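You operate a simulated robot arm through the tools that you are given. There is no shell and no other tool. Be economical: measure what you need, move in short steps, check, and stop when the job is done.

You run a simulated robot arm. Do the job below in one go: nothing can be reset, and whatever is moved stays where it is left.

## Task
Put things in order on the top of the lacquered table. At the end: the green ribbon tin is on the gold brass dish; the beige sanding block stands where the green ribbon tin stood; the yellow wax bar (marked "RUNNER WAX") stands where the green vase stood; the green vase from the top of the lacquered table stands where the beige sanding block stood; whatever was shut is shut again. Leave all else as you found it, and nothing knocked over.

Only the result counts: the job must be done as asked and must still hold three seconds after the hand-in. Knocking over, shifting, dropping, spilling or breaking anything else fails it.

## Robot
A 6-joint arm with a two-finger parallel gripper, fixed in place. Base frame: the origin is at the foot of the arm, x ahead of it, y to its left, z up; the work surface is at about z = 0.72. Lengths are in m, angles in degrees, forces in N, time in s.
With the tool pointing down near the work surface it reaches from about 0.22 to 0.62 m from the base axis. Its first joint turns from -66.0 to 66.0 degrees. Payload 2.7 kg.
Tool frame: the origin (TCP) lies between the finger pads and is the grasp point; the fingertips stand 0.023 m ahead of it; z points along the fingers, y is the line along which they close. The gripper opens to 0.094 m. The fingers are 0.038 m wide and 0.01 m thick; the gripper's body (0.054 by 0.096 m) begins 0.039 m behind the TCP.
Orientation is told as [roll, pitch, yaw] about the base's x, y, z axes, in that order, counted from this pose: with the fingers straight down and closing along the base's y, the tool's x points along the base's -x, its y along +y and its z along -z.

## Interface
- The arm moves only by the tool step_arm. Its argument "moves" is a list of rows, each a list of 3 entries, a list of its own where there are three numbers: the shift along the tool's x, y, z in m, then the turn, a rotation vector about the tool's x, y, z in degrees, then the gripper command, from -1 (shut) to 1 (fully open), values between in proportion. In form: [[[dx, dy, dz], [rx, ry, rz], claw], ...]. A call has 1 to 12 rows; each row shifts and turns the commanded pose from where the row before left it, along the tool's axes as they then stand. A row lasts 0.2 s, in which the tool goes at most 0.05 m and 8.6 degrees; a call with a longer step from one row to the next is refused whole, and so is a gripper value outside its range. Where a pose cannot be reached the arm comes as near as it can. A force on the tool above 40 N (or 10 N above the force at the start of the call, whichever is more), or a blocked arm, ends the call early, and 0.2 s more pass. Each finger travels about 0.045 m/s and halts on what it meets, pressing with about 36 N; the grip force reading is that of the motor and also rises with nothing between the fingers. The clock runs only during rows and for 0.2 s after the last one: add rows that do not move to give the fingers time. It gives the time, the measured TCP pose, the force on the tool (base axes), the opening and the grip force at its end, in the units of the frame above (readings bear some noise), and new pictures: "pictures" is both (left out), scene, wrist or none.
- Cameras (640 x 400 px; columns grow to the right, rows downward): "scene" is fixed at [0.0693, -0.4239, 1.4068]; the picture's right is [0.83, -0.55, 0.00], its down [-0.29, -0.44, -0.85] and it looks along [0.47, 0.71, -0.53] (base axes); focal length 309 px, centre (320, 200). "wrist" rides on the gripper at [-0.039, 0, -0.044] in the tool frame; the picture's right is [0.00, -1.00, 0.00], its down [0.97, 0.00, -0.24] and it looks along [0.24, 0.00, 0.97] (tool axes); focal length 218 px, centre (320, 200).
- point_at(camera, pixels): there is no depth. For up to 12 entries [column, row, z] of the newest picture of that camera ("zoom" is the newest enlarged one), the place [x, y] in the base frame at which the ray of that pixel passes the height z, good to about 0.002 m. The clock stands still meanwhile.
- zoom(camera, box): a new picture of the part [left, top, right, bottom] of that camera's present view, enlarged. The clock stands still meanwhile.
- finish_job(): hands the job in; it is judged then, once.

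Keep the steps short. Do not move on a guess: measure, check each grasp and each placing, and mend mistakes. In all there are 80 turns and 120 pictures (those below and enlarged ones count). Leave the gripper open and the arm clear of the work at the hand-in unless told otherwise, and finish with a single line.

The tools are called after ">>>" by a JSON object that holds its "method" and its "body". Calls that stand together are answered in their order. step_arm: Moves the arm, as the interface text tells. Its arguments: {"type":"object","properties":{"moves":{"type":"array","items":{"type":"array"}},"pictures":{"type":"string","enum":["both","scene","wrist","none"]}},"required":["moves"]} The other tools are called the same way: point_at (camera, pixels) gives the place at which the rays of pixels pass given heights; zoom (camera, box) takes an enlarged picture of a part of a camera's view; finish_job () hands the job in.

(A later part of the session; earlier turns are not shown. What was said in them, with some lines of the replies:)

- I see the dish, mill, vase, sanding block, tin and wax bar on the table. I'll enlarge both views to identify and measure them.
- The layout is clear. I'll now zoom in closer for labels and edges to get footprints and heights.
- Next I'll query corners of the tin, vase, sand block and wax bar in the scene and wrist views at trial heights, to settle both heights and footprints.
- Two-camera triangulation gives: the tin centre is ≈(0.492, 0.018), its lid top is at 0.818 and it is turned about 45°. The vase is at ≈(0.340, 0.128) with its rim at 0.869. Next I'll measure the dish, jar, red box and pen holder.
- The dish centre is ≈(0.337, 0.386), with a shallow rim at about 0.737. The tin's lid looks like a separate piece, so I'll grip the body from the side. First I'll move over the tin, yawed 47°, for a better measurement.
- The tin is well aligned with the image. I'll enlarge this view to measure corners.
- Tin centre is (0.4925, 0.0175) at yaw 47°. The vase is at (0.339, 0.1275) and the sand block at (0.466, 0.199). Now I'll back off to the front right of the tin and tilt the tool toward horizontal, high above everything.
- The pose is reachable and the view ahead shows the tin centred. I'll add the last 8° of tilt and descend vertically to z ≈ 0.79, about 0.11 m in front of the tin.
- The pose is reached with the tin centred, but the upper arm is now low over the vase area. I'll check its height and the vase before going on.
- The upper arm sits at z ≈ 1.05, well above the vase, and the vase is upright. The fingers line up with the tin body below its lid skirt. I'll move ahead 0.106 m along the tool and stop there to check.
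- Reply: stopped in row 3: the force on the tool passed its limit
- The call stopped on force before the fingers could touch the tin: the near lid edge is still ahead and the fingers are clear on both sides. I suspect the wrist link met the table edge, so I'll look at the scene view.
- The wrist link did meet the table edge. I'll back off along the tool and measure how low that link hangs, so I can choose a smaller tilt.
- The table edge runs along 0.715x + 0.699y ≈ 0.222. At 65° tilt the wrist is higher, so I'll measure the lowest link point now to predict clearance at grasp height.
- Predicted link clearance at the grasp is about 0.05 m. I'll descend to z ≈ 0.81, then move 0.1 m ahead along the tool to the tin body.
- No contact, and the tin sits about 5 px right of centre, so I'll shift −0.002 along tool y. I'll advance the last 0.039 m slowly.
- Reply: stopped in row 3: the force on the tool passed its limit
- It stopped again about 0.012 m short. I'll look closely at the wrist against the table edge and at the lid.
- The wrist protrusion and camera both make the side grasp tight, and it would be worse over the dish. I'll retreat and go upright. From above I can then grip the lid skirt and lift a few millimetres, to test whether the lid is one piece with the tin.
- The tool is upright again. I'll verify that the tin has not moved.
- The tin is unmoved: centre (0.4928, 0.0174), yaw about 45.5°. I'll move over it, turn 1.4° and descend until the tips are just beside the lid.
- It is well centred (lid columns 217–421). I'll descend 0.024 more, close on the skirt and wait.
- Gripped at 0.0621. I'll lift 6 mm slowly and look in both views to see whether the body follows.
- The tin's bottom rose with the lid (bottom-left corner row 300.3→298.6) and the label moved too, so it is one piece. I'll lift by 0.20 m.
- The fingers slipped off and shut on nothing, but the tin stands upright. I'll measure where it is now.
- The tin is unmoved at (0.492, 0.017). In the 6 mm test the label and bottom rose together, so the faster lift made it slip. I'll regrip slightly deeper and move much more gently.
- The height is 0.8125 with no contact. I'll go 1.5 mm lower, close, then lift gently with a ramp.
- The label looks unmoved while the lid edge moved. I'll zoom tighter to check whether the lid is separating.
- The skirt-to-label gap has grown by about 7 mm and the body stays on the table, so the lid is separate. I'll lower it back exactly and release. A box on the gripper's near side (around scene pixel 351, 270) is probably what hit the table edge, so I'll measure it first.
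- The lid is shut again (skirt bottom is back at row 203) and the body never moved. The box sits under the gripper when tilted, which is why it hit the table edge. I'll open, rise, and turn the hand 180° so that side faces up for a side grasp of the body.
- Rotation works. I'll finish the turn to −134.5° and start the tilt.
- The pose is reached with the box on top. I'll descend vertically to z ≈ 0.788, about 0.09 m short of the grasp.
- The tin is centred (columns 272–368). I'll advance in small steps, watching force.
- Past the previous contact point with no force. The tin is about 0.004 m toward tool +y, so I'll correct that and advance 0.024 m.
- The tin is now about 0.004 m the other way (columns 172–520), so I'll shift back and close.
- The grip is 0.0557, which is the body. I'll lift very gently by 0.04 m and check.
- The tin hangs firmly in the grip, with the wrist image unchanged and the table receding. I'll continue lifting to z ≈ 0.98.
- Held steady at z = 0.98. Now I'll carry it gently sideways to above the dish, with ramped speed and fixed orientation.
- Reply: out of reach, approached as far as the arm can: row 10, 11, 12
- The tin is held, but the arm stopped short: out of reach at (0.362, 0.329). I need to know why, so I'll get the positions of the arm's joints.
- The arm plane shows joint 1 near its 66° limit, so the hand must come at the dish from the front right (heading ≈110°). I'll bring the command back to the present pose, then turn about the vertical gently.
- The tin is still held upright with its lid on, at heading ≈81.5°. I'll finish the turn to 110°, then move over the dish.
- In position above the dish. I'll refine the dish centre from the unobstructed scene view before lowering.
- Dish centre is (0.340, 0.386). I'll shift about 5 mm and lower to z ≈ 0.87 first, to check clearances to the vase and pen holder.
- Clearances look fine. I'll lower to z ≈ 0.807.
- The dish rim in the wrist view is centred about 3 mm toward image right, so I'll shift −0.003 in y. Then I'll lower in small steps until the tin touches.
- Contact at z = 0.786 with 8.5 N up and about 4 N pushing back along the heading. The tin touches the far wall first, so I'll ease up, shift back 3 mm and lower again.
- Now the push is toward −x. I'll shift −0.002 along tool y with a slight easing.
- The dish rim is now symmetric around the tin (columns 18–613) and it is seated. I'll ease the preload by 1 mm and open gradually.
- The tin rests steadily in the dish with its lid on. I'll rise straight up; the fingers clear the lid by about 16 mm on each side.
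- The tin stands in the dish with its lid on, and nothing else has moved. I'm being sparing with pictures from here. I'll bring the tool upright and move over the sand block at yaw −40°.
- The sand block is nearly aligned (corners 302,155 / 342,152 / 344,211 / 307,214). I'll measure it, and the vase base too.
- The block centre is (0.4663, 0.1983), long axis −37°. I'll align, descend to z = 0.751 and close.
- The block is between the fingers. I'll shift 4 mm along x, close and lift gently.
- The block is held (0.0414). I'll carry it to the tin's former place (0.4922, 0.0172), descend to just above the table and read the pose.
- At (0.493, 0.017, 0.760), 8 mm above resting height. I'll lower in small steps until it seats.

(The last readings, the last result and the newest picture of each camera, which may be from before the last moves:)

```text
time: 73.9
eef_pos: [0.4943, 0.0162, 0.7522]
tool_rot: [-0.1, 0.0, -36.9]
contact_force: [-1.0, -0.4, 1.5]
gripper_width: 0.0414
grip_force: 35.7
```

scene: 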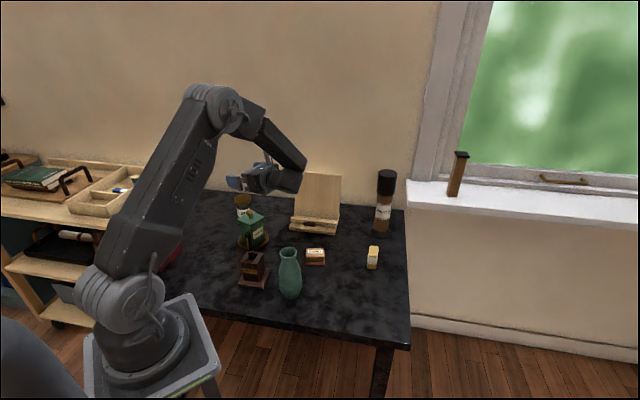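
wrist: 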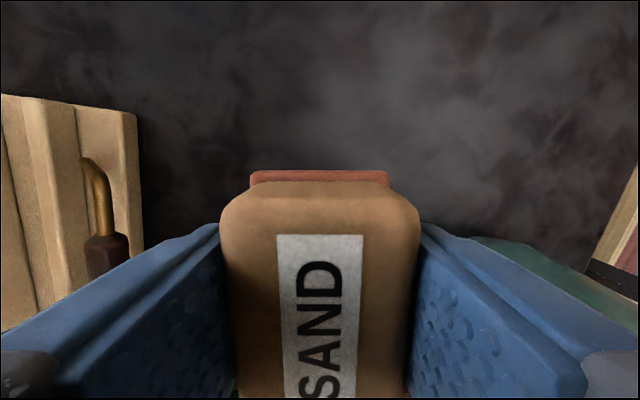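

It is just touching (1.5 N). I'll lower 0.7 mm more, open, rise and look.

>>> {"method": "step_arm", "body": {"moves": [[[0, 0, 0.0007], [0, 0, 0], -1], [[0, 0, 0], [0, 0, 0], 0], [[0, 0, 0], [0, 0, 0], 0.5], [[0, 0, 0], [0, 0, 0], 1], [[0, 0, 0], [0, 0, 0], 1], [[0, 0, 0], [0, 0, 0], 1], [[0, 0, -0.02], [0, 0, 0], 1], [[0, 0, -0.04], [0, 0, 0], 1], [[0, 0, -0.045], [0, 0, 0], 1], [[0, 0, -0.045], [0, 0, 0], 1], [[0, 0, -0.045], [0, 0, 0], 1], [[0, 0, -0.01], [0, 0, 0], 1]], "pictures": "wrist"}}

```text
time: 76.5
eef_pos: [0.4958, 0.0163, 0.9563]
tool_rot: [-0.1, 0.1, -36.8]
contact_force: [-0.8, 0.1, -1.3]
gripper_width: 0.0941
grip_force: 0.0
```

wrist: 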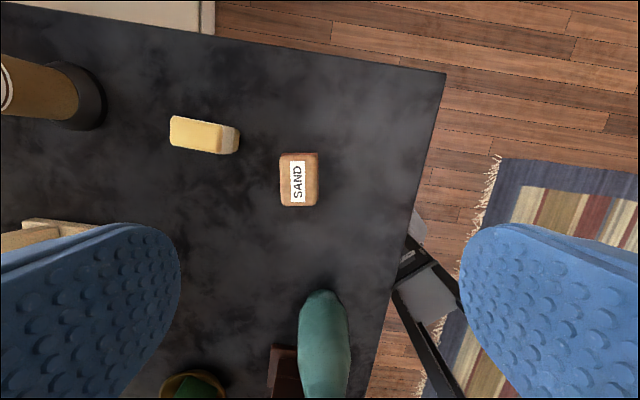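

I'll check the sand block's placing and measure the wax bar and the table's clear spot.

>>> {"method": "point_at", "body": {"camera": "wrist", "pixels": [[280, 153, 0.745], [318, 153, 0.745], [318, 206, 0.745], [282, 206, 0.745], [170, 117, 0.77], [222, 125, 0.77], [218, 153, 0.77], [171, 146, 0.77], [240, 131, 0.72], [236, 154, 0.72]]}}

>>> {"method": "zoom", "body": {"camera": "wrist", "box": [140, 90, 260, 180]}}

```text
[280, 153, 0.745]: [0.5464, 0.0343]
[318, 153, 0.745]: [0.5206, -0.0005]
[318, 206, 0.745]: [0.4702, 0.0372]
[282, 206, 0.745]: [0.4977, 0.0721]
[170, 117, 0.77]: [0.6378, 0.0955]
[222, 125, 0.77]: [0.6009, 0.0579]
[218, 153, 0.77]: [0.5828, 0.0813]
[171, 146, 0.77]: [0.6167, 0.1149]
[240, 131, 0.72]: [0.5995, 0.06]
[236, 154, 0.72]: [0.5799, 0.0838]
```

```text
4.44 times, centred on (200, 135) of wrist
```

zoom: 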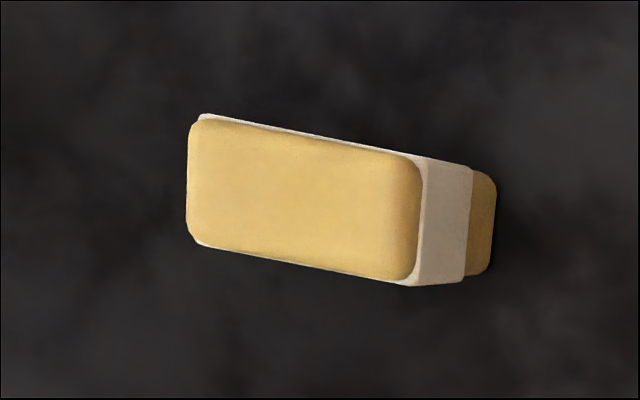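

The block reads centre (0.509, 0.036), about 25 mm off along the finger line. It may have been dragged by a finger on opening, so I'll verify from the scene.

>>> {"method": "zoom", "body": {"camera": "scene", "box": [335, 240, 399, 310]}}

```text
5.71 times, centred on (367, 275) of scene
```

zoom: 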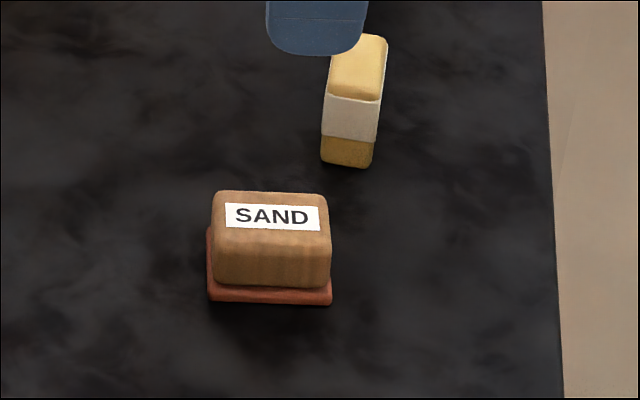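

>>> {"method": "point_at", "body": {"camera": "scene", "pixels": [[347.4, 292.2, 0.72], [368.9, 293.4, 0.72], [347, 280.5, 0.725], [368.9, 293.4, 0.725]]}}

```text
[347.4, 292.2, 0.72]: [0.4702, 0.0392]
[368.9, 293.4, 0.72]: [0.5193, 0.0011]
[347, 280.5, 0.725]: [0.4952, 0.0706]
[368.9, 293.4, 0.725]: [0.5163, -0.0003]
```

Confirmed: the block stands at about (0.507, 0.036). Its base plate top is about 0.7285, right at my fingertips, so a tip pressed on the plate and dragged it. I'll regrip higher (z = 0.757) and carry it back 24 mm.

>>> {"method": "step_arm", "body": {"moves": [[[0.003, 0.0225, 0.02], [0, 0, 0], 1], [[0, 0, 0.045], [0, 0, 0], 1], [[0, 0, 0.045], [0, 0, 0], 1], [[0, 0, 0.045], [0, 0, 0], 1], [[0, 0, 0.03], [0, 0, 0], 1], [[0, 0, 0.014], [0, 0, 0], 1], [[0, 0, 0], [0, 0, 0], 1]], "pictures": "wrist"}}

```text
time: 78.1
eef_pos: [0.5058, 0.0389, 0.7574]
tool_rot: [0.0, 0.2, -36.9]
contact_force: [0.2, 0.1, 0.0]
gripper_width: 0.0941
grip_force: 0.0
```

wrist: 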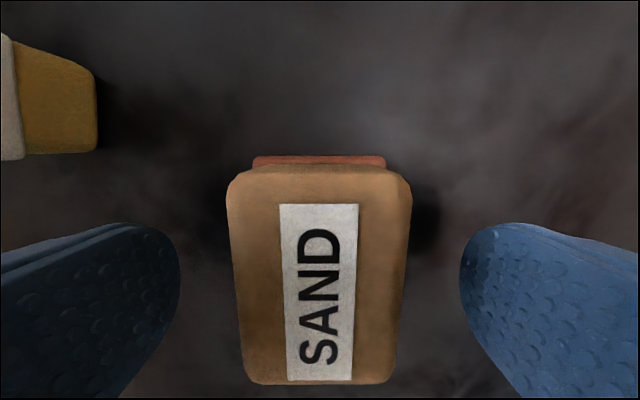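

The block is well centred. I'll close, lift 5 mm, shift −0.0253 in y and come back down to just above the table.

>>> {"method": "step_arm", "body": {"moves": [[[0, 0, 0], [0, 0, 0], -1], [[0, 0, 0], [0, 0, 0], -1], [[0, 0, 0], [0, 0, 0], -1], [[0, 0, 0], [0, 0, 0], -1], [[0, 0, 0], [0, 0, 0], -1], [[0, 0, -0.005], [0, 0, 0], -1], [[-0.0009, -0.0126, 0], [0, 0, 0], -1], [[-0.0009, -0.0127, 0], [0, 0, 0], -1], [[0, 0, 0], [0, 0, 0], -1], [[0, 0, 0.003], [0, 0, 0], -1], [[0, 0, 0], [0, 0, 0], -1]], "pictures": "none"}}

```text
time: 80.5
eef_pos: [0.4908, 0.0142, 0.7602]
tool_rot: [-0.2, 0.1, -36.9]
contact_force: [0.4, 0.4, -0.5]
gripper_width: 0.0414
grip_force: 35.7
```

I'll adjust +0.003 in y, lower the remaining 2.6 mm and open, staying clear of the plate. Then I'll rise and look.

>>> {"method": "step_arm", "body": {"moves": [[[0, 0.003, 0.001], [0, 0, 0], -1], [[0, 0, 0.0016], [0, 0, 0], -1], [[0, 0, 0], [0, 0, 0], -1], [[0, 0, 0], [0, 0, 0], -0.05], [[0, 0, 0], [0, 0, 0], 0.3], [[0, 0, 0], [0, 0, 0], 1], [[0, 0, 0], [0, 0, 0], 1], [[0, 0, 0], [0, 0, 0], 1], [[0, 0, -0.02], [0, 0, 0], 1], [[0, 0, -0.04], [0, 0, 0], 1], [[0, 0, -0.045], [0, 0, 0], 1], [[0, 0, -0.045], [0, 0, 0], 1]], "pictures": "wrist"}}

```text
time: 83.1
eef_pos: [0.4951, 0.0125, 0.9074]
tool_rot: [-0.1, 0.1, -36.9]
contact_force: [0.7, 0.0, 0.9]
gripper_width: 0.094
grip_force: 0.0
```

wrist: 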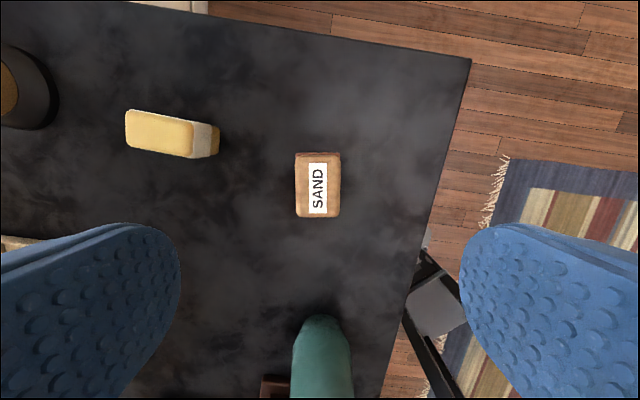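

>>> {"method": "point_at", "body": {"camera": "wrist", "pixels": [[295, 153, 0.75], [340, 153, 0.75], [340, 217, 0.75], [297, 217, 0.75], [318, 185, 0.75], [175, 133, 0.775], [218, 125, 0.72], [212, 157, 0.72]]}}

```text
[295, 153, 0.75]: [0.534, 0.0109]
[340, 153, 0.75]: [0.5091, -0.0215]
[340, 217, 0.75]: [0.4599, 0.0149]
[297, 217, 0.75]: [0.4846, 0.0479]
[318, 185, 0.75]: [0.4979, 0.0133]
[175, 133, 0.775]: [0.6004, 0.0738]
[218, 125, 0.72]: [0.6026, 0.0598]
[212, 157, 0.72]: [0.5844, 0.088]
```

The sand block is at (0.497, 0.013), within about 6 mm of the tin's spot and upright. I'll move on to the vase, going above its rim first.

>>> {"method": "step_arm", "body": {"moves": [[[0, 0, -0.02], [0, 0, 0], 1], [[0.0388, -0.0004, -0.003], [0, 0, 0], 1], [[0.0388, -0.0004, 0], [0, 0, 0], 1], [[0.0388, -0.0004, 0], [0, 0, 0], 1], [[0.0388, -0.0004, 0], [0, 0, 0], 1], [[0.0387, -0.0004, 0], [0, 0, 0], 1], [[0, 0, 0], [0, 0, 0], 1]], "pictures": "wrist"}}

```text
time: 84.7
eef_pos: [0.3381, 0.1302, 0.9293]
tool_rot: [-0.1, 0.1, -36.9]
contact_force: [0.0, -0.4, -0.3]
gripper_width: 0.0942
grip_force: 0.1
```

wrist: 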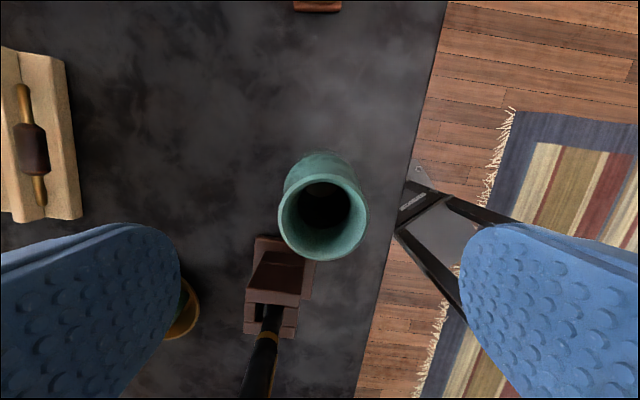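

>>> {"method": "point_at", "body": {"camera": "wrist", "pixels": [[323, 217, 0.869], [278, 215, 0.869], [368, 215, 0.869], [250, 395, 0.87], [322, 155, 0.78]]}}

```text
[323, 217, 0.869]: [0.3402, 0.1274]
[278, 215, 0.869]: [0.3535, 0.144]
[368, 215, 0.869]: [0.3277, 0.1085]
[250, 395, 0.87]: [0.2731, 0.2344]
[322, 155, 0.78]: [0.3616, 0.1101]
```

The rim centre is (0.3403, 0.127). To keep the hand's box away from the pen I'll turn to yaw 0, then descend on the neck, close, and read.

>>> {"method": "step_arm", "body": {"moves": [[[0, 0, 0], [0, 0, -7.4], 1], [[0, 0, 0], [0, 0, -7.4], 1], [[0, 0, 0], [0, 0, -7.4], 1], [[0, 0, 0], [0, 0, -7.4], 1], [[0, 0, 0], [0, 0, -7.4], 1], [[-0.0022, -0.0032, 0.03], [0, 0, 0], 1], [[0, 0, 0.03], [0, 0, 0], 1], [[0, 0, 0.022], [0, 0, 0], 1], [[0, 0, 0], [0, 0, 0], 1]], "pictures": "none"}}

>>> {"method": "step_arm", "body": {"moves": [[[0, 0, 0], [0, 0, 0], -1], [[0, 0, 0], [0, 0, 0], -1], [[0, 0, 0], [0, 0, 0], -1], [[0, 0, 0], [0, 0, 0], -1], [[0, 0, 0], [0, 0, 0], -1], [[0, 0, -0.002], [0, 0, 0], -1], [[0, 0, -0.004], [0, 0, 0], -1], [[0, 0, -0.006], [0, 0, 0], -1], [[0, 0, 0], [0, 0, 0], -1]], "pictures": "scene"}}

```text
time: 86.7
eef_pos: [0.3386, 0.1273, 0.8489]
tool_rot: [0.0, 0.0, 0.1]
contact_force: [-0.2, 0.6, 0.2]
gripper_width: 0.0942
grip_force: 0.2
```

```text
time: 88.7
eef_pos: [0.3379, 0.13, 0.8602]
tool_rot: [-0.1, 0.3, 0.1]
contact_force: [-0.1, 0.0, -3.8]
gripper_width: 0.0478
grip_force: 36.0
```

scene: 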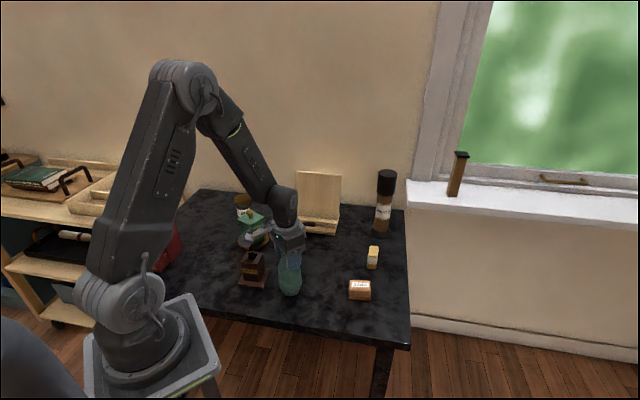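

The vase is held (0.0478, about 3 N of weight). I'll lift a little more, carry it to (0.467, 0.1985) and come down to 3 mm above the table.

>>> {"method": "step_arm", "body": {"moves": [[[0, 0, -0.01], [0, 0, 0], -1], [[0, 0, -0.014], [0, 0, 0], -1], [[-0.0085, 0.0047, -0.006], [0, 0, 0], -1], [[-0.017, 0.0095, 0], [0, 0, 0], -1], [[-0.023, 0.0128, 0], [0, 0, 0], -1], [[-0.023, 0.0128, 0], [0, 0, 0], -1], [[-0.023, 0.0128, 0], [0, 0, 0], -1], [[-0.021, 0.0117, 0], [0, 0, 0], -1], [[-0.0124, 0.0069, 0.008], [0, 0, 0], -1], [[0, 0, 0.014], [0, 0, 0], -1], [[0, 0, 0.01], [0, 0, 0], -1], [[0, 0, 0.005], [0, 0, 0], -1]], "pictures": "none"}}

>>> {"method": "step_arm", "body": {"moves": [[[0, 0, 0.002], [0, 0, 0], -1], [[0, 0, 0.0015], [0, 0, 0], -1], [[0, 0, 0], [0, 0, 0], -1]], "pictures": "scene"}}

```text
time: 91.3
eef_pos: [0.4666, 0.2003, 0.8525]
tool_rot: [-0.1, 0.1, 0.0]
contact_force: [-0.3, -0.9, -3.1]
gripper_width: 0.0476
grip_force: 36.3
```

```text
time: 92.1
eef_pos: [0.4669, 0.1993, 0.8494]
tool_rot: [-0.1, 0.1, 0.2]
contact_force: [-0.5, -0.2, -1.1]
gripper_width: 0.0474
grip_force: 35.7
```

scene: 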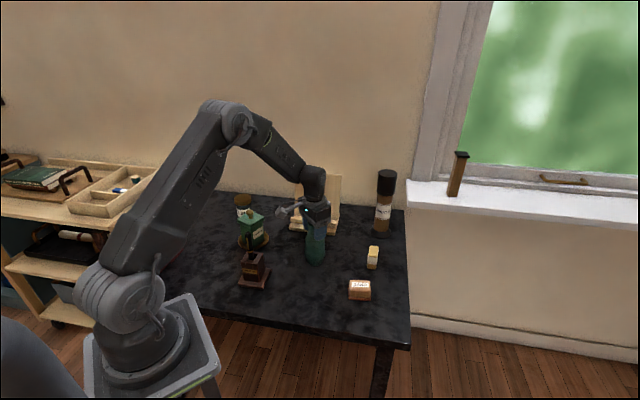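

The load is coming off (−1.1 N). I'll lower 1 mm more, open gradually and rise.

>>> {"method": "step_arm", "body": {"moves": [[[0, 0, 0.001], [0, 0, 0], -1], [[0, 0, 0], [0, 0, 0], -1], [[0, 0, 0], [0, 0, 0], 0.1], [[0, 0, 0], [0, 0, 0], 0.3], [[0, 0, 0], [0, 0, 0], 0.7], [[0, 0, 0], [0, 0, 0], 1], [[0, 0, 0], [0, 0, 0], 1], [[0, 0, 0], [0, 0, 0], 1], [[0, 0, -0.015], [0, 0, 0], 1], [[0, 0, -0.035], [0, 0, 0], 1], [[0, 0, -0.04], [0, 0, 0], 1], [[0, 0, -0.02], [0, 0, 0], 1]], "pictures": "wrist"}}

```text
time: 94.7
eef_pos: [0.4654, 0.2009, 0.9595]
tool_rot: [-0.1, 0.2, 0.1]
contact_force: [-0.5, 0.0, 0.8]
gripper_width: 0.0939
grip_force: 0.1
```

wrist: 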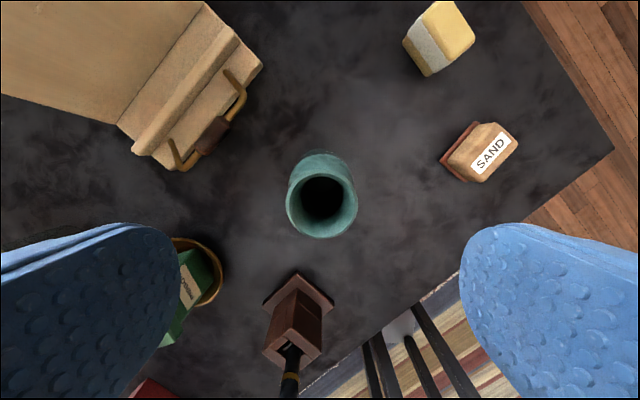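

The vase is standing. I'll check its rim position, then move toward the wax bar at yaw 45°.

>>> {"method": "point_at", "body": {"camera": "wrist", "pixels": [[321, 202, 0.869], [322, 160, 0.76]]}}

>>> {"method": "step_arm", "body": {"moves": [[[-0.0237, -0.0352, 0.0], [0, 0, 0], 1], [[-0.0237, -0.0352, 0.0], [0, 0, 0], 1], [[-0.0237, -0.0352, 0.005], [0, 0, 0], 1], [[-0.0235, -0.0354, 0.01], [0, 0, 0], 1], [[0, 0, 0], [0, 0, -7.5], 1], [[0, 0, 0], [0, 0, -7.5], 1], [[0, 0, 0], [0, 0, -7.5], 1], [[0, 0, 0], [0, 0, -7.5], 1], [[0, 0, 0], [0, 0, -7.5], 1], [[0, 0, 0], [0, 0, -7.5], 1], [[0, 0, 0], [0, 0, 0], 1]], "pictures": "wrist"}}

```text
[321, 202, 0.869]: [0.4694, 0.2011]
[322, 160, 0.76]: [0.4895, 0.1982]
```

```text
time: 97.1
eef_pos: [0.5631, 0.0591, 0.943]
tool_rot: [0.2, 0.1, 45.2]
contact_force: [0.8, 0.6, 0.3]
gripper_width: 0.094
grip_force: 0.0
```

wrist: 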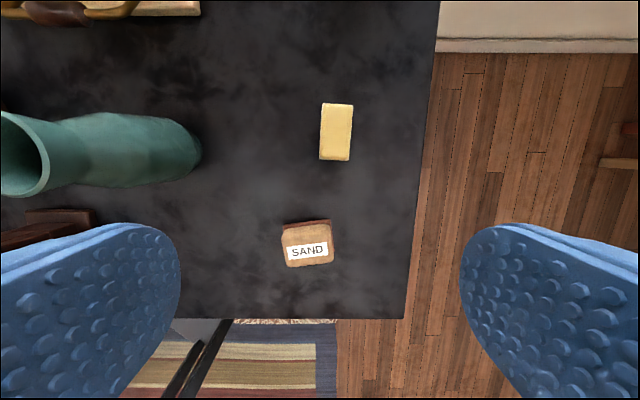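

The vase is at (0.469, 0.201), right on the sand block's spot. I'll measure the wax top.

>>> {"method": "point_at", "body": {"camera": "wrist", "pixels": [[322, 103, 0.772], [354, 105, 0.772], [350, 161, 0.772], [319, 159, 0.772], [336, 132, 0.772]]}}

>>> {"method": "zoom", "body": {"camera": "wrist", "box": [300, 90, 376, 175]}}

```text
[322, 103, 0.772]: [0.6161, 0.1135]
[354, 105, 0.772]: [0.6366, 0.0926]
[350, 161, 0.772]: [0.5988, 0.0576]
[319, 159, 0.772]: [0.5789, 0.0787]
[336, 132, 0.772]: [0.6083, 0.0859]
```

```text
4.71 times, centred on (338, 132) of wrist
```

zoom: 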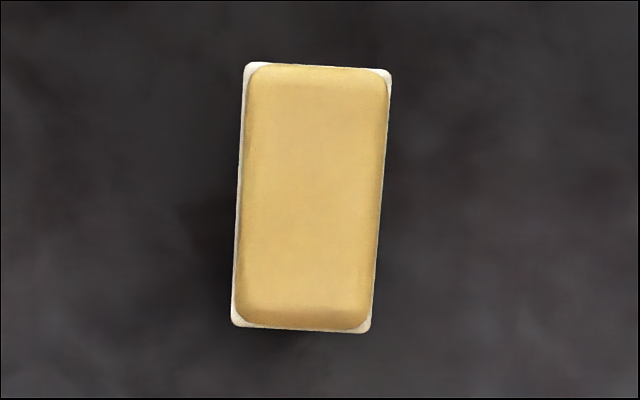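

Wax centre is (0.6076, 0.0856), long axis 43°, width about 0.029. I'll align, move over (8 mm short along its length for reach) and descend to z ≈ 0.756.

>>> {"method": "step_arm", "body": {"moves": [[[-0.0425, -0.0109, 0], [0, 0, 2.2], 1], [[0, 0, 0.045], [0, 0, 0], 1], [[0, 0, 0.045], [0, 0, 0], 1], [[0, 0, 0.045], [0, 0, 0], 1], [[0, 0, 0.035], [0, 0, 0], 1], [[0, 0, 0.017], [0, 0, 0], 1], [[0, 0, 0], [0, 0, 0], 1]], "pictures": "wrist"}}

```text
time: 98.7
eef_pos: [0.6, 0.0829, 0.7575]
tool_rot: [-0.1, 0.1, 42.9]
contact_force: [0.2, -0.8, -0.3]
gripper_width: 0.094
grip_force: 0.2
```

wrist: 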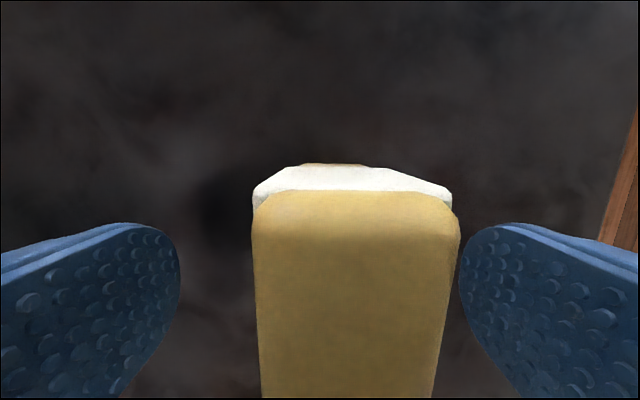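

The bar sits about 5 mm toward image right. I'll shift −0.005 in y, close and lift gently.

>>> {"method": "step_arm", "body": {"moves": [[[0, -0.005, 0], [0, 0, 0], 1], [[0, 0, 0], [0, 0, 0], 0], [[0, 0, 0], [0, 0, 0], -1], [[0, 0, 0], [0, 0, 0], -1], [[0, 0, 0], [0, 0, 0], -1], [[0, 0, 0], [0, 0, 0], -1], [[0, 0, 0], [0, 0, 0], -1], [[0, 0, 0], [0, 0, 0], -1], [[0, 0, -0.003], [0, 0, 0], -1], [[0, 0, -0.006], [0, 0, 0], -1], [[0, 0, -0.01], [0, 0, 0], -1], [[0, 0, -0.01], [0, 0, 0], -1]], "pictures": "wrist"}}

```text
time: 101.3
eef_pos: [0.6032, 0.0783, 0.786]
tool_rot: [0.0, 0.0, 42.9]
contact_force: [-0.2, -0.1, -1.5]
gripper_width: 0.0274
grip_force: 35.9
```

wrist: 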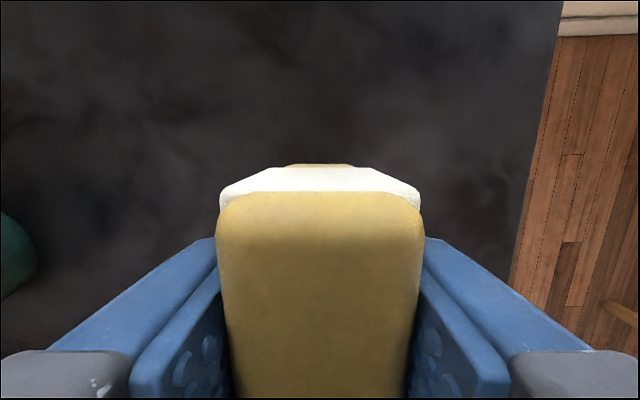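

The wax is held (0.0274). I'll lift to z ≈ 0.93 so it clears the vase, and start carrying it.

>>> {"method": "step_arm", "body": {"moves": [[[0, 0, -0.015], [0, 0, 0], -1], [[0, 0, -0.025], [0, 0, 0], -1], [[0, 0, -0.035], [0, 0, 0], -1], [[0, 0, -0.035], [0, 0, 0], -1], [[0, 0, -0.025], [0, 0, 0], -1], [[0.0093, 0.0119, -0.01], [0, 0, 0], -1], [[0.0186, 0.0239, 0], [0, 0, 0], -1], [[0.0232, 0.0299, 0], [0, 0, 0], -1], [[0.0232, 0.0299, 0], [0, 0, 0], -1], [[0.0232, 0.0299, 0], [0, 0, 0], -1], [[0.0232, 0.0299, 0], [0, 0, 0], -1], [[0.0232, 0.0299, 0], [0, 0, 0], -1]], "pictures": "none"}}

```text
time: 103.9
eef_pos: [0.3705, 0.1135, 0.9299]
tool_rot: [0.0, 0.2, 42.9]
contact_force: [-1.1, 0.4, -1.2]
gripper_width: 0.028
grip_force: 36.0
```

Nearly there. I'll finish the move to (0.334, 0.1215) and descend to about 0.768.

>>> {"method": "step_arm", "body": {"moves": [[[0.012, 0.018, 0], [0, 0, 0], -1], [[0.009, 0.0126, 0], [0, 0, 0], -1], [[0, 0, 0], [0, 0, 0], -1], [[0, 0, 0.025], [0, 0, 0], -1], [[0, 0, 0.035], [0, 0, 0], -1], [[0, 0, 0.035], [0, 0, 0], -1], [[0, 0, 0.035], [0, 0, 0], -1], [[0, 0, 0.022], [0, 0, 0], -1], [[0, 0, 0.01], [0, 0, 0], -1], [[0, 0, 0], [0, 0, 0], -1]], "pictures": "scene"}}

```text
time: 106.1
eef_pos: [0.3351, 0.1237, 0.7692]
tool_rot: [-0.1, 0.2, 42.9]
contact_force: [-0.2, 0.2, -0.4]
gripper_width: 0.0275
grip_force: 35.9
```

scene: 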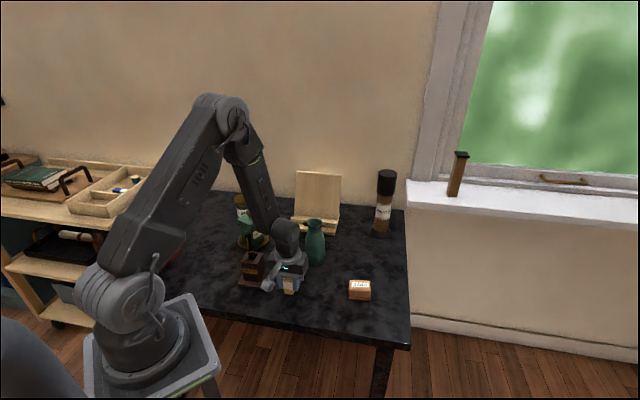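

In place at (0.335, 0.124), 12 mm above resting height. I'll lower in small steps to contact.

>>> {"method": "step_arm", "body": {"moves": [[[0.001, -0.001, 0.005], [0, 0, 0], -1], [[0, 0, 0.003], [0, 0, 0], -1], [[0, 0, 0.0015], [0, 0, 0], -1], [[0, 0, 0.001], [0, 0, 0], -1], [[0, 0, 0], [0, 0, 0], -1]], "pictures": "none"}}

```text
time: 107.3
eef_pos: [0.3361, 0.1235, 0.7572]
tool_rot: [-0.1, 0.2, 42.9]
contact_force: [0.7, 0.1, -0.6]
gripper_width: 0.0275
grip_force: 35.8
```

>>> {"method": "step_arm", "body": {"moves": [[[0, 0, 0.0008], [0, 0, 0], -1], [[0, 0, 0.0006], [0, 0, 0], -1], [[0, 0, 0], [0, 0, 0], -1]], "pictures": "none"}}

```text
time: 108.1
eef_pos: [0.335, 0.1217, 0.7578]
tool_rot: [0.0, 0.0, 42.9]
contact_force: [-2.6, 0.1, 27.4]
gripper_width: 0.0275
grip_force: 36.4
5 turns are left
```

The wax is firmly seated on the table. I'll ease up, open, rise clear and take one last look.

>>> {"method": "step_arm", "body": {"moves": [[[0, 0, -0.001], [0, 0, 0], -1], [[0, 0, 0], [0, 0, 0], -0.3], [[0, 0, 0], [0, 0, 0], 0], [[0, 0, 0], [0, 0, 0], 0.5], [[0, 0, 0], [0, 0, 0], 1], [[0, 0, 0], [0, 0, 0], 1], [[0, 0, 0], [0, 0, 0], 1], [[0, 0, -0.02], [0, 0, 0], 1], [[0, 0, -0.04], [0, 0, 0], 1], [[0, 0, -0.045], [0, 0, 0], 1], [[0, 0, -0.045], [0, 0, 0], 1], [[0, 0, -0.045], [0, 0, 0], 1]], "pictures": "both"}}

```text
time: 110.7
eef_pos: [0.3347, 0.1228, 0.9505]
tool_rot: [0.2, 0.2, 42.9]
contact_force: [-0.1, 0.1, -0.2]
gripper_width: 0.0941
grip_force: 0.1
4 turns are left
```

scene: 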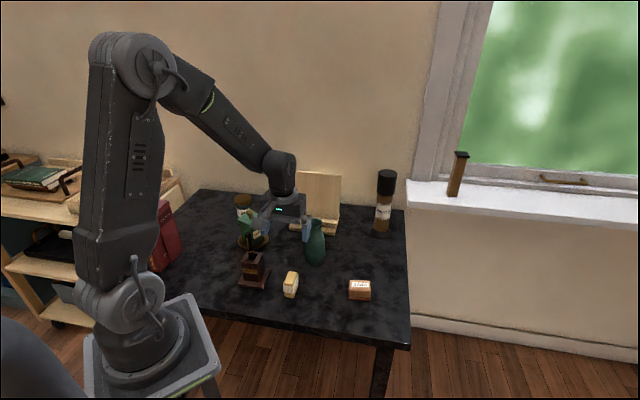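
wrist: 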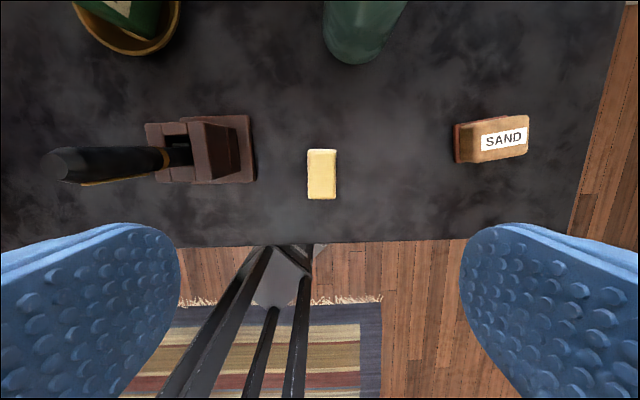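

The wax stands upright between the pen holder and the table edge. I'll check its position once and look at the whole table.

>>> {"method": "point_at", "body": {"camera": "wrist", "pixels": [[321, 173, 0.772], [308, 150, 0.772], [336, 199, 0.772]]}}

>>> {"method": "zoom", "body": {"camera": "scene", "box": [220, 180, 410, 310]}}

```text
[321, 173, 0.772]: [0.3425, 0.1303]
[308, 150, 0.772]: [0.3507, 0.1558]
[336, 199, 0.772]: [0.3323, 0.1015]
```

```text
3.08 times, centred on (315, 245) of scene
3 turns are left
```

zoom: 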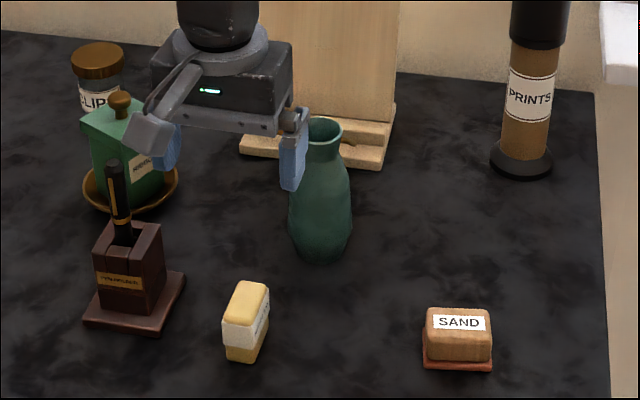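

The wax is at (0.342, 0.130), the vase and sand block are on their marks, the tin is in the dish with its lid on, and nothing has fallen. The gripper is open and high, so I'll hand in.

>>> {"method": "finish_job", "body": {}}

```text
The job is handed in.
```

The job is handed in: the tin is shut on the brass dish; the sanding block, vase and wax bar each measured within about 6 mm of their new spots, though I never saw the "RUNNER WAX" lettering and took the only yellow bar on the table.
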